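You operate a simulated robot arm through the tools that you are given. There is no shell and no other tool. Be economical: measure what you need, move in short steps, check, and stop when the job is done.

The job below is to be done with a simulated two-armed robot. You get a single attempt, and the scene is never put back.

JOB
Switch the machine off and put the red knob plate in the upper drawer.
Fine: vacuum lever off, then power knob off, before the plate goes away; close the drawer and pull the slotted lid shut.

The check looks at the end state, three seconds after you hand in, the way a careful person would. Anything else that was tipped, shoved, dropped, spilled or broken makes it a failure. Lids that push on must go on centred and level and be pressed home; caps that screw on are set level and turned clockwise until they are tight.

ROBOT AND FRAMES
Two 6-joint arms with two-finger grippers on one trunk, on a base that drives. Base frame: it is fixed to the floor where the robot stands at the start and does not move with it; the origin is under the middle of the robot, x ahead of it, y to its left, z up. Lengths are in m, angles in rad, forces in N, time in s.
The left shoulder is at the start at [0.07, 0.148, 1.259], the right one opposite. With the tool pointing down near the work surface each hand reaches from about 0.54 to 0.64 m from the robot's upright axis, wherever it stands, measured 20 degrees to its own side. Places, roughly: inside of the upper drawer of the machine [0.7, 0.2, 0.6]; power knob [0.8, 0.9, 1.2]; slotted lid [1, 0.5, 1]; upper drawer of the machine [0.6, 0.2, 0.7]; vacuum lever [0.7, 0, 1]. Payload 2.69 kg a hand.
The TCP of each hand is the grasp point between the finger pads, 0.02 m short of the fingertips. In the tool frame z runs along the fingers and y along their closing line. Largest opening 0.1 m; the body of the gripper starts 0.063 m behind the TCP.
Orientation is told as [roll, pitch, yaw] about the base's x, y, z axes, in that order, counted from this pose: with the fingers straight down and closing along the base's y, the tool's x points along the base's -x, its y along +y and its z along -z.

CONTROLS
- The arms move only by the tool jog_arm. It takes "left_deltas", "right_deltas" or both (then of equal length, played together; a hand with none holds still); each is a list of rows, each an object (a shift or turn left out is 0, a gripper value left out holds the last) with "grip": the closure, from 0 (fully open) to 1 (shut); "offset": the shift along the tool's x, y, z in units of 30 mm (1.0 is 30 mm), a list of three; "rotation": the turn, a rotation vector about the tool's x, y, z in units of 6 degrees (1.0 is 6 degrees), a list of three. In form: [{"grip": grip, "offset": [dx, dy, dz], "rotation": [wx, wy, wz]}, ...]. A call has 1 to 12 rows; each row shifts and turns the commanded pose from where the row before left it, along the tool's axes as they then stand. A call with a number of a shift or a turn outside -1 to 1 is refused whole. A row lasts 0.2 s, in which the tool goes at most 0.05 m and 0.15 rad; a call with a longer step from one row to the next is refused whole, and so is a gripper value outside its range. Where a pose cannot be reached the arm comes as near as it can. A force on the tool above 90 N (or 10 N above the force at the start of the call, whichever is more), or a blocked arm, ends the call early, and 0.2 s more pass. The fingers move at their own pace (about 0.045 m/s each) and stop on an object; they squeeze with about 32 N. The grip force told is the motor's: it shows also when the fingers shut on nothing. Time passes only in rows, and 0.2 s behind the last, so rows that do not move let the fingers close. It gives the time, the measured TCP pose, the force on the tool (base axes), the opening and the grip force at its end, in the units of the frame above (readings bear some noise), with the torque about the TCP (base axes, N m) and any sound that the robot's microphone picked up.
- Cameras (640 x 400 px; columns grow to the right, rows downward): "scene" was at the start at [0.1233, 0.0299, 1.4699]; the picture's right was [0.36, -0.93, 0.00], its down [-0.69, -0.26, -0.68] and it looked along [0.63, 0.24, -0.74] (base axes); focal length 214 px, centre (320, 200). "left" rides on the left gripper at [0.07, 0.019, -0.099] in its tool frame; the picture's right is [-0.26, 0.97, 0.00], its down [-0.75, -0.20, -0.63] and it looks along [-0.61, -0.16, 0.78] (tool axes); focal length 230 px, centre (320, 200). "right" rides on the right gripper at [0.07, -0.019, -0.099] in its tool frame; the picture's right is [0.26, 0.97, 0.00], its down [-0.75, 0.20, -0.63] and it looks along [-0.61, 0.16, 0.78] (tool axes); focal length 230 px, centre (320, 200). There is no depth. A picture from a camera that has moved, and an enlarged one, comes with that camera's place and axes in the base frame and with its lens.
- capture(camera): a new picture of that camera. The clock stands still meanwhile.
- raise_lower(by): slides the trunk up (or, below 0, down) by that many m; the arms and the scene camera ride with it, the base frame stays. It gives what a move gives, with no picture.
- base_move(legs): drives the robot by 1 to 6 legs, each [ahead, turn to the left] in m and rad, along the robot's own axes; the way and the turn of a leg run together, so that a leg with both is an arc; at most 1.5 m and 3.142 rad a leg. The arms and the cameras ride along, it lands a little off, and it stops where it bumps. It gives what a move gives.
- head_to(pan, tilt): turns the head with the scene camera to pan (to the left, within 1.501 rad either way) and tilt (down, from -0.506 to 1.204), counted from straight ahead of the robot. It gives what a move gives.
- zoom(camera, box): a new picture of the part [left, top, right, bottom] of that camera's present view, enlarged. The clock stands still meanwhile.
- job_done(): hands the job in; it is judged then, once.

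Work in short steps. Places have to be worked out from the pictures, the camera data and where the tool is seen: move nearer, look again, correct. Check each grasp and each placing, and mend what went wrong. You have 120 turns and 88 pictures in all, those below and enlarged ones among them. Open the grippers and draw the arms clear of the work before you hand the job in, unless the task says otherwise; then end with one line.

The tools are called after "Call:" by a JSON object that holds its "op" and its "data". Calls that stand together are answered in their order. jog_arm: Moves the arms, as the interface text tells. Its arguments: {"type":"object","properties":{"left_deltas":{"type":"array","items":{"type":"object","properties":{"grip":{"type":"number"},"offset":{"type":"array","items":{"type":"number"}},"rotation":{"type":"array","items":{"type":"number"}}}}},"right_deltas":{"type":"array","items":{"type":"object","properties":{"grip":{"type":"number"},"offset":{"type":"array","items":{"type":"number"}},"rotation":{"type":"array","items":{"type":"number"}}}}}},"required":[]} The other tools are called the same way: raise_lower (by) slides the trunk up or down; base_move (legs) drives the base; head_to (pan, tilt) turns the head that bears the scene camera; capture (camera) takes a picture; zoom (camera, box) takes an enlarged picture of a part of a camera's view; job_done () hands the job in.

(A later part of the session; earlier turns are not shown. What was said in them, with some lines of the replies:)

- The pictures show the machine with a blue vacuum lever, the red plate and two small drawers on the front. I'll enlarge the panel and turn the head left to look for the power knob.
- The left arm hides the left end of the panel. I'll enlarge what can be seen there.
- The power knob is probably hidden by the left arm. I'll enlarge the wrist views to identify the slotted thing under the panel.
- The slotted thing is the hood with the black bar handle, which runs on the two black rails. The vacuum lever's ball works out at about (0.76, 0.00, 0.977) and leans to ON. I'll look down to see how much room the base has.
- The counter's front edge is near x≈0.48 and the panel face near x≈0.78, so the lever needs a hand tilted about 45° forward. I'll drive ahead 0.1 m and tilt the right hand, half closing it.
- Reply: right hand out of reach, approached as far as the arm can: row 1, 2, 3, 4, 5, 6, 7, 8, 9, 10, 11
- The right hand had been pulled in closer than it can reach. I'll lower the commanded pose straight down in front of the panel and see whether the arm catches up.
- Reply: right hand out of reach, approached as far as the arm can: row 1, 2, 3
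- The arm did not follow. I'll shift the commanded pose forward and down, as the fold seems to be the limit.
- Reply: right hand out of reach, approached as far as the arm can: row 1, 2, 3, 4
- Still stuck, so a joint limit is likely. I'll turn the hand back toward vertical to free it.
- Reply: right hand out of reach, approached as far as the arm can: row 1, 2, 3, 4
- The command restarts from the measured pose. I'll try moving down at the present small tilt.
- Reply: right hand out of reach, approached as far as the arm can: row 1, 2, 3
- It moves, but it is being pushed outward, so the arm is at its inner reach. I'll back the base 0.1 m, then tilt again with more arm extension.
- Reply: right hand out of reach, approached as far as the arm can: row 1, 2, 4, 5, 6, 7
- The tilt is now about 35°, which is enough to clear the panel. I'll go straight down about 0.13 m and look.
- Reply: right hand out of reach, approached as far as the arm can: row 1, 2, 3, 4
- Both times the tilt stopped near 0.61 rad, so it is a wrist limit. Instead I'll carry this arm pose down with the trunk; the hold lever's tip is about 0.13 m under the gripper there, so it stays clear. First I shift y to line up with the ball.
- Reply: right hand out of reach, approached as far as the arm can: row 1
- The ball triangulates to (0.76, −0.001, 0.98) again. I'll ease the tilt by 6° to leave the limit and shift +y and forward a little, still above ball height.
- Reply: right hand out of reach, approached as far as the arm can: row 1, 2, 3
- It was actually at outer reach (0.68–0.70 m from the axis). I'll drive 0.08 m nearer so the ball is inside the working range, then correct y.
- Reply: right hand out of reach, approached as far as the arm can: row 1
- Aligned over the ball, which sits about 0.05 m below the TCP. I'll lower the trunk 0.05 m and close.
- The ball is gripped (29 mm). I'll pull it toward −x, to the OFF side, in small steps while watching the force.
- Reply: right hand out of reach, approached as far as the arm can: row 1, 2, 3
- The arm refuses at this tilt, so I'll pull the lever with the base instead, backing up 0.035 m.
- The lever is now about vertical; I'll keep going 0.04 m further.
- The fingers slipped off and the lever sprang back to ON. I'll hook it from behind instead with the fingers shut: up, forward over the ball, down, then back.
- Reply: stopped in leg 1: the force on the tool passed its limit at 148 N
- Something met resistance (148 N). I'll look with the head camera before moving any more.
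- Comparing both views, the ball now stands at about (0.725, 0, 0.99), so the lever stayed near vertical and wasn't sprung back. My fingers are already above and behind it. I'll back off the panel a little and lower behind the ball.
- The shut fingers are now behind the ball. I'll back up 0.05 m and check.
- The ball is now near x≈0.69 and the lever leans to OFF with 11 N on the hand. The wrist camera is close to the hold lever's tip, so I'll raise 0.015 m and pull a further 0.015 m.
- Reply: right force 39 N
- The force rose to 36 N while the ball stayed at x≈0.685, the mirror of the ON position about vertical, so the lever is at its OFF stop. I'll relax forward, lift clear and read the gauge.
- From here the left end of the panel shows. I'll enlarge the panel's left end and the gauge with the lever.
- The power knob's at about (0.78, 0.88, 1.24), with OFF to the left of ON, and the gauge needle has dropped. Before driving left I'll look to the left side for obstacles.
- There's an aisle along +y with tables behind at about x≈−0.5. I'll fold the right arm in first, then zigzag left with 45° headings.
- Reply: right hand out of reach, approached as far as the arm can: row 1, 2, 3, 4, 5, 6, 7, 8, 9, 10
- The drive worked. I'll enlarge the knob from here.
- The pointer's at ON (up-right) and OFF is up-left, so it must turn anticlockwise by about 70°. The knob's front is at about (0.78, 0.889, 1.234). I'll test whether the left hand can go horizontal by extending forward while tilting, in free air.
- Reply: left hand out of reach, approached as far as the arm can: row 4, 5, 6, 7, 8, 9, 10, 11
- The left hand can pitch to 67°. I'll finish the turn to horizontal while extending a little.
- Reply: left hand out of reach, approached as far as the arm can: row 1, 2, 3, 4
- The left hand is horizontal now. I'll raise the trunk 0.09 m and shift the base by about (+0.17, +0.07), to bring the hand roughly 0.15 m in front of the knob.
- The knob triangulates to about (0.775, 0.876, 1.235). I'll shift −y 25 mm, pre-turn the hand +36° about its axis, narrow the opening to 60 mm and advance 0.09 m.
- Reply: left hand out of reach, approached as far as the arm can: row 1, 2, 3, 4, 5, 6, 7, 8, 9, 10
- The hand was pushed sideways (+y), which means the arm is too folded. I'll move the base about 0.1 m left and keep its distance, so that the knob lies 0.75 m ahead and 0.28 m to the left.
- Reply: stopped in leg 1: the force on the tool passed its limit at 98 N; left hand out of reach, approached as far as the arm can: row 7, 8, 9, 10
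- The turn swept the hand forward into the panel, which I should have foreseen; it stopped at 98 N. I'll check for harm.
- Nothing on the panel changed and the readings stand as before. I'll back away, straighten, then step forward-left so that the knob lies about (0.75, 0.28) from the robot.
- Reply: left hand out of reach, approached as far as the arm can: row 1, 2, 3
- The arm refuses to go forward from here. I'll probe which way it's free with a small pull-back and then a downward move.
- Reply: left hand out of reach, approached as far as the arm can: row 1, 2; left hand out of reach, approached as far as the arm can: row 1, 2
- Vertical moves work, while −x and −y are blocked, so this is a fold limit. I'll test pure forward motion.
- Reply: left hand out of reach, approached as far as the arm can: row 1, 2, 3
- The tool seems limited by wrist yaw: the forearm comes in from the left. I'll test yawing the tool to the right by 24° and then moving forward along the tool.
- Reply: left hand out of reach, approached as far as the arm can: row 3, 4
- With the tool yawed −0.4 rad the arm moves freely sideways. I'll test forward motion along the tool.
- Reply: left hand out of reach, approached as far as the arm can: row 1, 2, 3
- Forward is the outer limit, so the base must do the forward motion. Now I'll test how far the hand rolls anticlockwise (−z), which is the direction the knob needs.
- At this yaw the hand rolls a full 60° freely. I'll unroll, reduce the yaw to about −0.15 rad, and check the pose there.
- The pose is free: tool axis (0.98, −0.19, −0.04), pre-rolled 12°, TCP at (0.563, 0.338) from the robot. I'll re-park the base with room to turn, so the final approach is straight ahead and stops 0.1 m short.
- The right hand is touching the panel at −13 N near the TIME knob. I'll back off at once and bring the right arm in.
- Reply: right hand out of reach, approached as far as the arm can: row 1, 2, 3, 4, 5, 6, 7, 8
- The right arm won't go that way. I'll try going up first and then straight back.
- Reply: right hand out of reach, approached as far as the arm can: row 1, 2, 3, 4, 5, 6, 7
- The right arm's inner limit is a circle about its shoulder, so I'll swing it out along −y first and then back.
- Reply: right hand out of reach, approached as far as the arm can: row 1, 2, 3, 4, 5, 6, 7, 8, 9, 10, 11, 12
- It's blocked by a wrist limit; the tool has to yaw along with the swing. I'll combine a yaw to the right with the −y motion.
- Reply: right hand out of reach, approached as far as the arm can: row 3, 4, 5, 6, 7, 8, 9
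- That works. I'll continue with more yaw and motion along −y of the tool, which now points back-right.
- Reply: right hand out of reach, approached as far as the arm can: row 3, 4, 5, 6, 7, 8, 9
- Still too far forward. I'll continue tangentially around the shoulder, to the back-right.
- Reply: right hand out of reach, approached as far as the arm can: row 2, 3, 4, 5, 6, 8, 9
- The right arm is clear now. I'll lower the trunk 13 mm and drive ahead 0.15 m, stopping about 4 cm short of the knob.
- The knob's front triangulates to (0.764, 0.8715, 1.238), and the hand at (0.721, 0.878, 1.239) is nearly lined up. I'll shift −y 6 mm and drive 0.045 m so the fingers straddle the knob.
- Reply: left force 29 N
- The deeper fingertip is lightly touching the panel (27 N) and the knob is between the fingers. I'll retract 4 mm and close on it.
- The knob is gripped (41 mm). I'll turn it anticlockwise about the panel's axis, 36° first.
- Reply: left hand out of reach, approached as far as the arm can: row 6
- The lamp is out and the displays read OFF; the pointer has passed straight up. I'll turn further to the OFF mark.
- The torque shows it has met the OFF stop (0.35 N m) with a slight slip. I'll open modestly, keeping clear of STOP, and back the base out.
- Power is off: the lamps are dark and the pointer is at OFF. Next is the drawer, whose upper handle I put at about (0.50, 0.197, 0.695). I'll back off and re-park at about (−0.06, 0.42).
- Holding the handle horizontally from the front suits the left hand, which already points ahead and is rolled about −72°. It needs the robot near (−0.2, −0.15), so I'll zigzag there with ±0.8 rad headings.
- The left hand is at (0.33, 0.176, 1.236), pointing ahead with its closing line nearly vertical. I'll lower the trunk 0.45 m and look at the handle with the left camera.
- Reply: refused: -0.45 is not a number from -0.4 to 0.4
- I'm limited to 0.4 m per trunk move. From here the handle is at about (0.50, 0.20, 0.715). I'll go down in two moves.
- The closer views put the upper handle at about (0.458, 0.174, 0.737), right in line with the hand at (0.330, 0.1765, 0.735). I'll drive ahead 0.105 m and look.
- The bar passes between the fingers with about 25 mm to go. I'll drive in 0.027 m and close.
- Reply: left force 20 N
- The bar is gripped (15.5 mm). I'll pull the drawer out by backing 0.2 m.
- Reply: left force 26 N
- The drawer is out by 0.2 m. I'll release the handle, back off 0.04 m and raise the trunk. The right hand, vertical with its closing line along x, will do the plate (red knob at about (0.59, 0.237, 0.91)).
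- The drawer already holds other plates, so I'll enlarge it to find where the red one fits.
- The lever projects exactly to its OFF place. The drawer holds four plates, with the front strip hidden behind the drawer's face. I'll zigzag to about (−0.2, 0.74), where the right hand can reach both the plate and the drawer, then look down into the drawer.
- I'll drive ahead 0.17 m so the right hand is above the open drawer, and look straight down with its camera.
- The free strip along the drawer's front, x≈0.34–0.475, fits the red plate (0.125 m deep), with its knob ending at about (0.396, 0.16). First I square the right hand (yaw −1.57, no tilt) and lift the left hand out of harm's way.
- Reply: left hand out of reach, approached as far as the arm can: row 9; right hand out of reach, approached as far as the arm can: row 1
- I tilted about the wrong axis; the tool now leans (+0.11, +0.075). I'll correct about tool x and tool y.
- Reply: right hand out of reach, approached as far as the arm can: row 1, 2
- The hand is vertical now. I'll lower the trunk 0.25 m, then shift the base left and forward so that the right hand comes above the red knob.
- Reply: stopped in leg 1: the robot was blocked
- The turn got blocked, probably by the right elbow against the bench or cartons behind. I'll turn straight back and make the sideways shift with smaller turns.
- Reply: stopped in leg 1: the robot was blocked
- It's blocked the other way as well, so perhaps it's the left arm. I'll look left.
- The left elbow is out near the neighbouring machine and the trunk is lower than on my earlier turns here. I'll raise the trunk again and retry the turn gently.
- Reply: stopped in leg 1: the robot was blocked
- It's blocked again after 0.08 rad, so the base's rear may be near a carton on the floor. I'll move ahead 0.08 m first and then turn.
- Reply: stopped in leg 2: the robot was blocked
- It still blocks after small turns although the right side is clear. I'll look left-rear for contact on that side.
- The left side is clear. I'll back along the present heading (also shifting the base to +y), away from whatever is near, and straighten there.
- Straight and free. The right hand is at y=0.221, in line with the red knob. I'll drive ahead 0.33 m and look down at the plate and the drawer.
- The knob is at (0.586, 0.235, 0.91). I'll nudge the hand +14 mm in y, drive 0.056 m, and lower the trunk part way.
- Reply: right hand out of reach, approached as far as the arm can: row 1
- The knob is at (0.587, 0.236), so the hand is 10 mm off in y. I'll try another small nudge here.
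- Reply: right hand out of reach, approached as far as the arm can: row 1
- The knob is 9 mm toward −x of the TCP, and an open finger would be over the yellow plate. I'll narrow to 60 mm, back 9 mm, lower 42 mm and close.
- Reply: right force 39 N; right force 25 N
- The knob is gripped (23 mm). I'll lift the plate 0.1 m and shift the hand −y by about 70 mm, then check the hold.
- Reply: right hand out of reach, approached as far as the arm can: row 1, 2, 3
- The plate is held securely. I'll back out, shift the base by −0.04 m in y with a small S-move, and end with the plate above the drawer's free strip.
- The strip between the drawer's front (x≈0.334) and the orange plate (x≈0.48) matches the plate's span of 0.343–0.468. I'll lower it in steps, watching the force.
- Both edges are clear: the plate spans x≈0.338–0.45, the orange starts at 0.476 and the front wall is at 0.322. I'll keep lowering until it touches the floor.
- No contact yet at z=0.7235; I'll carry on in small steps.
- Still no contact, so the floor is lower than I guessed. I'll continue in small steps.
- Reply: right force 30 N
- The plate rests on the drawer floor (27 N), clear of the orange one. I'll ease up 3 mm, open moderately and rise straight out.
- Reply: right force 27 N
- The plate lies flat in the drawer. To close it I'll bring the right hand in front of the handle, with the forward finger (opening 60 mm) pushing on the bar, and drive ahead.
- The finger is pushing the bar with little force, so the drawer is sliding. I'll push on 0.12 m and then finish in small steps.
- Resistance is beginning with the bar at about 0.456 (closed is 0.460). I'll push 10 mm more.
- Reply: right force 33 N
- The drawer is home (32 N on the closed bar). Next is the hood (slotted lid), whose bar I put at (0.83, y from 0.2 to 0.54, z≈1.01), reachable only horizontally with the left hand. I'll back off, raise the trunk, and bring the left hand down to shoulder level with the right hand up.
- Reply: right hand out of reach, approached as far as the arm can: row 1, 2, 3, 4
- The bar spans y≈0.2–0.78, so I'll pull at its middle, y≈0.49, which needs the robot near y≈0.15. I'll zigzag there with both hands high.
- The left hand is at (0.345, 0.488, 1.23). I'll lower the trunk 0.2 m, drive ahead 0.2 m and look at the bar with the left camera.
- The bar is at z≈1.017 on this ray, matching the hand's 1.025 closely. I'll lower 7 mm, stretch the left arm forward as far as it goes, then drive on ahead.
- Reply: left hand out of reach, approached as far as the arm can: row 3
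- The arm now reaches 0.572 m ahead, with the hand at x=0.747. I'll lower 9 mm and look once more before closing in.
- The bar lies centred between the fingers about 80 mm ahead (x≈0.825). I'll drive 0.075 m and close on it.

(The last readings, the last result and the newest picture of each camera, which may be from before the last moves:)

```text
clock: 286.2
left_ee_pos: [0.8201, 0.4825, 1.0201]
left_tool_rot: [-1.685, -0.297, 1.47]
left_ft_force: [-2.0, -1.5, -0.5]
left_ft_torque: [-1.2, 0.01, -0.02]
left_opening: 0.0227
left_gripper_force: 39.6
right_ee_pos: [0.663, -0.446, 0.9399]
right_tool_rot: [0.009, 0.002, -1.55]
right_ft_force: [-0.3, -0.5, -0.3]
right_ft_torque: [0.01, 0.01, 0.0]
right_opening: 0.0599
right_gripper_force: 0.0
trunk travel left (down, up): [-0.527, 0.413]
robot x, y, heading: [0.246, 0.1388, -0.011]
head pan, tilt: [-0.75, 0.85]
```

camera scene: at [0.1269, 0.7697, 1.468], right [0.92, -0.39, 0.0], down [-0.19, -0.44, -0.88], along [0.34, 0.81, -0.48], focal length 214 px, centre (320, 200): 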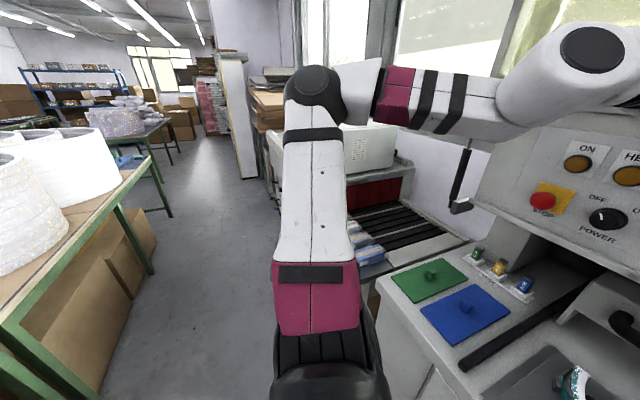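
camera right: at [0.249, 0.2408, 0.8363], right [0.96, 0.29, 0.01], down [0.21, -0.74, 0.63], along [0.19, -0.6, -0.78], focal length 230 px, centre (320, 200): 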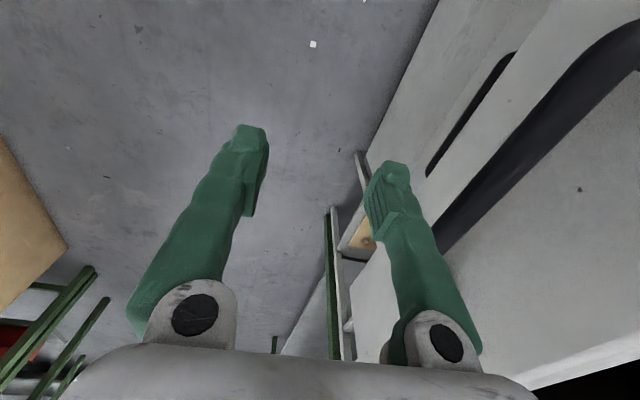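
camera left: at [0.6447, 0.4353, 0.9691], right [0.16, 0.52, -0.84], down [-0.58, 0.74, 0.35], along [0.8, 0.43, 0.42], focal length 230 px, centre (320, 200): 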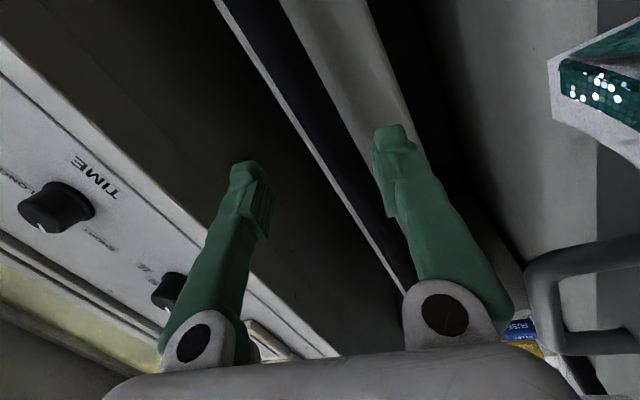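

The lid's bar is gripped (23 mm). I'll pull it back 0.1 m and watch the force.

Call:
{"op": "base_move", "data": {"legs": [[-0.1, 0]]}}

Call:
{"op": "capture", "data": {"camera": "left"}}

```text
clock: 287.4
left_ee_pos: [0.7274, 0.4828, 1.0196]
left_tool_rot: [-1.686, -0.303, 1.472]
left_ft_force: [7.2, -1.6, 4.4]
left_ft_torque: [-1.79, -0.4, -0.08]
left_opening: 0.0228
left_gripper_force: 45.4
right_ee_pos: [0.5711, -0.4458, 0.9371]
right_tool_rot: [0.003, 0.001, -1.551]
right_ft_force: [0.5, -0.2, -0.4]
right_ft_torque: [0.05, 0.01, 0.02]
right_opening: 0.0602
right_gripper_force: 0.1
trunk travel left (down, up): [-0.527, 0.413]
robot x, y, heading: [0.1474, 0.1456, -0.008]
head pan, tilt: [-0.75, 0.85]
```

```text
3 pictures are left
camera left: at [0.625, 0.4348, 0.9694], right [0.16, 0.52, -0.84], down [-0.58, 0.74, 0.34], along [0.8, 0.43, 0.42], focal length 230 px, centre (320, 200)
```

left: 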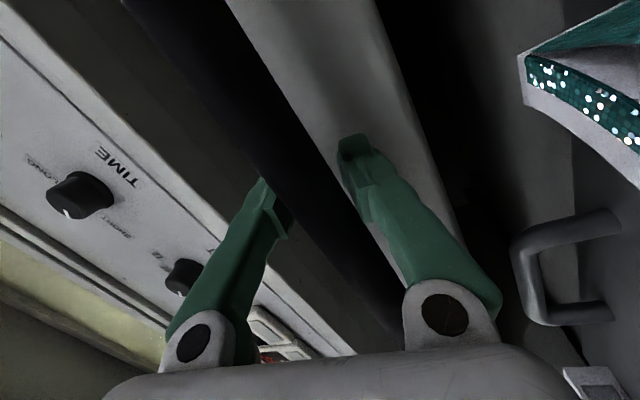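

The lid follows with about 7 N. I'll pull another 0.1 m.

Call:
{"op": "base_move", "data": {"legs": [[-0.1, 0.0]]}}

Call:
{"op": "base_move", "data": {"legs": [[-0.05, 0.0]]}}

```text
clock: 288.5
left_ee_pos: [0.6265, 0.4828, 1.0204]
left_tool_rot: [-1.686, -0.301, 1.472]
left_ft_force: [4.0, -9.5, -13.4]
left_ft_torque: [-1.82, -0.49, -0.63]
left_opening: 0.0226
left_gripper_force: 44.9
right_ee_pos: [0.4715, -0.4455, 0.9382]
right_tool_rot: [0.005, 0.002, -1.548]
right_ft_force: [-0.1, 0.5, 0.3]
right_ft_torque: [0.02, 0.0, 0.0]
right_opening: 0.06
right_gripper_force: 0.0
trunk travel left (down, up): [-0.527, 0.413]
robot x, y, heading: [0.05, 0.1428, -0.008]
head pan, tilt: [-0.75, 0.85]
```

```text
clock: 289.4
left_ee_pos: [0.5805, 0.4823, 1.0195]
left_tool_rot: [-1.689, -0.302, 1.471]
left_ft_force: [6.0, -7.0, -8.8]
left_ft_torque: [-1.87, -0.51, -0.66]
left_opening: 0.0225
left_gripper_force: 44.3
right_ee_pos: [0.4231, -0.4445, 0.9359]
right_tool_rot: [0.003, 0.002, -1.552]
right_ft_force: [0.0, -0.5, -0.5]
right_ft_torque: [0.0, 0.01, 0.03]
right_opening: 0.0601
right_gripper_force: 0.0
trunk travel left (down, up): [-0.527, 0.413]
robot x, y, heading: [-0.0019, 0.1439, -0.01]
head pan, tilt: [-0.75, 0.85]
```

It's still free at x=0.58; the rails end near x≈0.53, so I expect about 0.05–0.09 m more. I'll keep pulling in small steps.

Call:
{"op": "base_move", "data": {"legs": [[-0.03, 0.0]]}}

Call:
{"op": "base_move", "data": {"legs": [[-0.025, 0.0]]}}

Call:
{"op": "base_move", "data": {"legs": [[-0.02, 0.0]]}}

```text
clock: 290.3
left_ee_pos: [0.5511, 0.4841, 1.0203]
left_tool_rot: [-1.687, -0.303, 1.469]
left_ft_force: [5.9, -5.4, -15.2]
left_ft_torque: [-1.94, -0.58, -0.57]
left_opening: 0.0222
left_gripper_force: 45.2
right_ee_pos: [0.3922, -0.4438, 0.9359]
right_tool_rot: [0.001, 0.0, -1.552]
right_ft_force: [0.1, -0.1, -0.1]
right_ft_torque: [-0.01, -0.01, 0.0]
right_opening: 0.0598
right_gripper_force: 0.0
trunk travel left (down, up): [-0.527, 0.413]
robot x, y, heading: [-0.0294, 0.1421, -0.011]
head pan, tilt: [-0.75, 0.85]
```

```text
clock: 291.1
left_ee_pos: [0.5276, 0.4841, 1.0192]
left_tool_rot: [-1.69, -0.301, 1.469]
left_ft_force: [5.5, -3.2, -16.2]
left_ft_torque: [-2.04, -0.47, -0.4]
left_opening: 0.022
left_gripper_force: 45.1
right_ee_pos: [0.3659, -0.4436, 0.938]
right_tool_rot: [0.004, -0.001, -1.553]
right_ft_force: [-0.1, 0.0, -0.7]
right_ft_torque: [-0.01, 0.0, 0.03]
right_opening: 0.0602
right_gripper_force: 0.1
trunk travel left (down, up): [-0.527, 0.413]
robot x, y, heading: [-0.0533, 0.1435, -0.016]
head pan, tilt: [-0.75, 0.85]
```

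```text
clock: 291.9
left_ee_pos: [0.5073, 0.4836, 1.0201]
left_tool_rot: [-1.689, -0.3, 1.469]
left_ft_force: [5.1, -2.5, -17.4]
left_ft_torque: [-2.14, -0.4, -0.24]
left_opening: 0.0221
left_gripper_force: 45.0
right_ee_pos: [0.3453, -0.4438, 0.9366]
right_tool_rot: [0.004, 0.0, -1.556]
right_ft_force: [0.0, -0.6, 0.2]
right_ft_torque: [0.0, 0.02, 0.03]
right_opening: 0.0598
right_gripper_force: 0.1
trunk travel left (down, up): [-0.527, 0.413]
robot x, y, heading: [-0.0726, 0.1442, -0.018]
head pan, tilt: [-0.75, 0.85]
```

Still about 5 N, so the stop hasn't been reached. I'll take a few more small pulls.

Call:
{"op": "base_move", "data": {"legs": [[-0.02, 0.0]]}}

Call:
{"op": "base_move", "data": {"legs": [[-0.02, 0.0]]}}

Call:
{"op": "head_to", "data": {"pan": 0.35, "tilt": 0.75}}

Call:
{"op": "capture", "data": {"camera": "scene"}}

```text
clock: 292.7
left_ee_pos: [0.4841, 0.4842, 1.0195]
left_tool_rot: [-1.687, -0.298, 1.468]
left_ft_force: [-3.5, -3.9, -19.0]
left_ft_torque: [-2.2, -0.3, -0.15]
left_opening: 0.0219
left_gripper_force: 45.1
right_ee_pos: [0.3234, -0.4431, 0.9376]
right_tool_rot: [0.006, 0.0, -1.553]
right_ft_force: [0.6, 0.4, -0.7]
right_ft_torque: [-0.03, -0.03, 0.01]
right_opening: 0.0598
right_gripper_force: 0.0
trunk travel left (down, up): [-0.527, 0.413]
robot x, y, heading: [-0.0975, 0.1427, -0.016]
head pan, tilt: [-0.75, 0.85]
```

```text
clock: 293.4
left_ee_pos: [0.4752, 0.484, 1.0193]
left_tool_rot: [-1.687, -0.296, 1.471]
left_ft_force: [37.7, 4.7, 21.6]
left_ft_torque: [-1.33, 0.61, 0.28]
left_opening: 0.0218
left_gripper_force: 45.2
right_ee_pos: [0.3157, -0.4487, 0.9366]
right_tool_rot: [-0.003, 0.001, -1.552]
right_ft_force: [-0.4, -0.4, 0.3]
right_ft_torque: [0.01, -0.04, -0.01]
right_opening: 0.0598
right_gripper_force: 0.0
trunk travel left (down, up): [-0.527, 0.413]
robot x, y, heading: [-0.1162, 0.1467, -0.022]
head pan, tilt: [-0.75, 0.85]
```

```text
clock: 294.8
left_ee_pos: [0.4729, 0.4825, 1.0209]
left_tool_rot: [-1.702, -0.26, 1.442]
left_ft_force: [27.2, 41.3, -16.0]
left_ft_torque: [-1.69, -0.07, -0.36]
left_opening: 0.0215
left_gripper_force: 44.6
right_ee_pos: [0.3185, -0.4528, 0.9576]
right_tool_rot: [0.016, -0.026, -1.546]
right_ft_force: [0.6, -0.2, -0.4]
right_ft_torque: [0.01, 0.02, 0.01]
right_opening: 0.0602
right_gripper_force: 0.0
trunk travel left (down, up): [-0.527, 0.413]
robot x, y, heading: [-0.1157, 0.1462, -0.016]
head pan, tilt: [0.351, 0.75]
```

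```text
2 pictures are left
camera scene: at [0.0703, 0.1879, 1.1838], right [0.33, -0.94, 0.0], down [-0.68, -0.24, -0.69], along [0.65, 0.23, -0.72], focal length 214 px, centre (320, 200)
```

scene: 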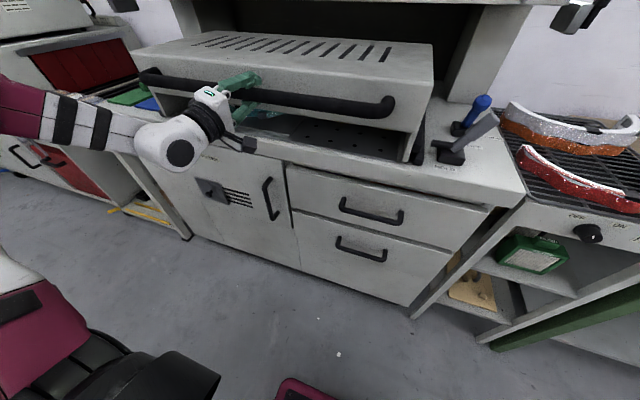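

The slotted lid has reached its front stop (38 N), and the drawer is flush. I'll open the left fingers and back away.

Call:
{"op": "jog_arm", "data": {"left_deltas": [{"grip": 0.35}, {}, {}, {}]}}

Call:
{"op": "base_move", "data": {"legs": [[-0.15, 0.0]]}}

Call:
{"op": "head_to", "data": {"pan": 0.45, "tilt": 0.6}}

Call:
{"op": "capture", "data": {"camera": "scene"}}

```text
clock: 295.1
left_ee_pos: [0.4285, 0.4411, 1.0412]
left_tool_rot: [-1.737, -0.291, 1.376]
left_ft_force: [-2.5, -8.3, -23.3]
left_ft_torque: [-0.64, -1.79, 0.66]
left_opening: 0.0767
left_gripper_force: 11.7
right_ee_pos: [0.2723, -0.4855, 0.9713]
right_tool_rot: [0.08, -0.037, -1.553]
right_ft_force: [-4.1, -5.8, -5.9]
right_ft_torque: [0.6, -0.36, 0.09]
right_opening: 0.06
right_gripper_force: 0.0
trunk travel left (down, up): [-0.527, 0.413]
robot x, y, heading: [-0.1087, 0.1438, -0.024]
head pan, tilt: [0.351, 0.75]
stopped in row 1 (left hand): the arm was blocked; the commanded pose is now the measured one
```

```text
clock: 295.8
left_ee_pos: [0.398, 0.463, 1.0566]
left_tool_rot: [-1.792, -0.293, 1.448]
left_ft_force: [-0.8, 0.6, 0.4]
left_ft_torque: [0.03, 0.05, -0.03]
left_opening: 0.0649
left_gripper_force: 0.1
right_ee_pos: [0.2541, -0.4697, 0.9755]
right_tool_rot: [0.094, 0.001, -1.537]
right_ft_force: [-0.8, 0.9, -0.9]
right_ft_torque: [-0.03, -0.07, 0.02]
right_opening: 0.06
right_gripper_force: 0.0
trunk travel left (down, up): [-0.527, 0.413]
robot x, y, heading: [-0.1156, 0.1402, -0.021]
head pan, tilt: [0.351, 0.75]
stopped in leg 1: the robot was blocked; the commanded pose is now the measured one
```

```text
clock: 296.5
left_ee_pos: [0.401, 0.4629, 1.0563]
left_tool_rot: [-1.788, -0.293, 1.444]
left_ft_force: [0.6, 0.2, 0.4]
left_ft_torque: [-0.02, 0.0, -0.02]
left_opening: 0.065
left_gripper_force: 0.1
right_ee_pos: [0.2573, -0.4695, 0.9757]
right_tool_rot: [0.092, 0.001, -1.537]
right_ft_force: [-0.4, -0.4, 0.0]
right_ft_torque: [0.0, -0.07, 0.0]
right_opening: 0.0601
right_gripper_force: 0.1
trunk travel left (down, up): [-0.527, 0.413]
robot x, y, heading: [-0.1186, 0.1446, -0.013]
head pan, tilt: [0.45, 0.6]
```

```text
1 pictures are left
camera scene: at [0.0099, 0.1824, 1.1989], right [0.42, -0.91, 0.0], down [-0.51, -0.24, -0.82], along [0.75, 0.35, -0.57], focal length 214 px, centre (320, 200)
```

scene: 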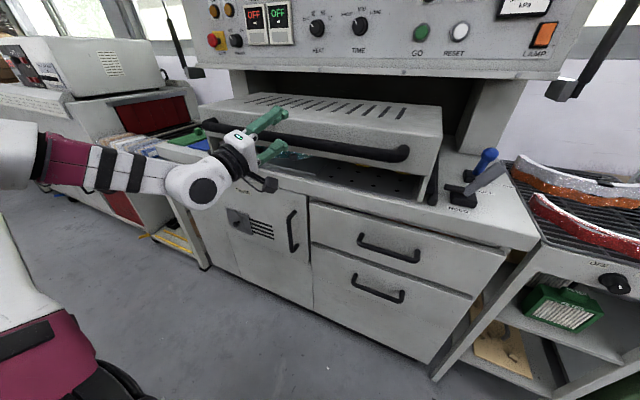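

The fingers are off the bar and the lid has stayed forward. I'll back the robot clear.

Call:
{"op": "base_move", "data": {"legs": [[-0.12, 0.0]]}}

Call:
{"op": "jog_arm", "data": {"left_deltas": [{"grip": 0}, {}, {}], "right_deltas": [{"grip": 0}, {}, {}]}}

Call:
{"op": "capture", "data": {"camera": "scene"}}

```text
clock: 297.8
left_ee_pos: [0.2794, 0.4659, 1.0557]
left_tool_rot: [-1.789, -0.293, 1.446]
left_ft_force: [-0.5, -0.3, -0.6]
left_ft_torque: [-0.01, 0.0, -0.01]
left_opening: 0.0649
left_gripper_force: 0.0
right_ee_pos: [0.1362, -0.4674, 0.9754]
right_tool_rot: [0.091, 0.002, -1.534]
right_ft_force: [-0.5, -0.2, 0.4]
right_ft_torque: [-0.01, -0.01, 0.03]
right_opening: 0.0602
right_gripper_force: 0.0
trunk travel left (down, up): [-0.527, 0.413]
robot x, y, heading: [-0.2358, 0.1476, -0.018]
head pan, tilt: [0.45, 0.6]
```

```text
clock: 298.6
left_ee_pos: [0.2789, 0.4664, 1.0556]
left_tool_rot: [-1.789, -0.293, 1.448]
left_ft_force: [-0.2, 0.6, 0.2]
left_ft_torque: [-0.01, 0.02, 0.0]
left_opening: 0.1
left_gripper_force: 0.0
right_ee_pos: [0.1373, -0.4666, 0.974]
right_tool_rot: [0.091, 0.004, -1.535]
right_ft_force: [0.0, 0.2, 0.1]
right_ft_torque: [0.0, 0.04, 0.02]
right_opening: 0.1002
right_gripper_force: 0.1
trunk travel left (down, up): [-0.527, 0.413]
robot x, y, heading: [-0.2407, 0.1456, -0.017]
head pan, tilt: [0.45, 0.6]
```

```text
0 pictures are left
camera scene: at [-0.1108, 0.1844, 1.1989], right [0.42, -0.91, 0.0], down [-0.51, -0.24, -0.82], along [0.75, 0.35, -0.57], focal length 214 px, centre (320, 200)
```

scene: 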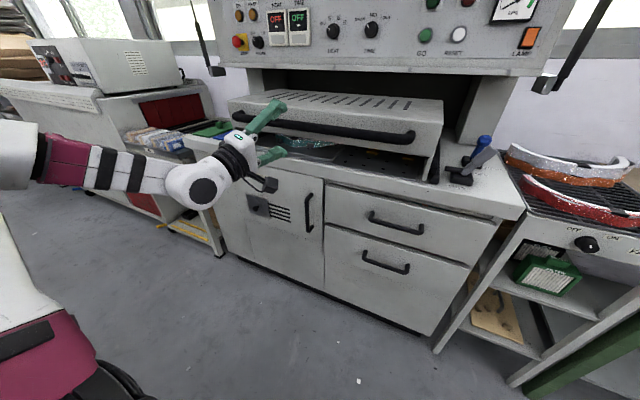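

The machine is off, the drawer is closed, the lid is forward and both hands are open and clear, so I'm handing in.

Call:
{"op": "job_done", "data": {}}

```text
The job is handed in.
```

I've handed the job in: the vacuum lever and then the power knob are off, the red knob plate is in the closed upper drawer, and the slotted lid is pulled forward to its stop. While I worked, the right wrist and left hand bumped the machine panel and the right hand pressed lightly on it, and the base was blocked a few times. I never found what blocked the base, and I saw nothing displaced or damaged.
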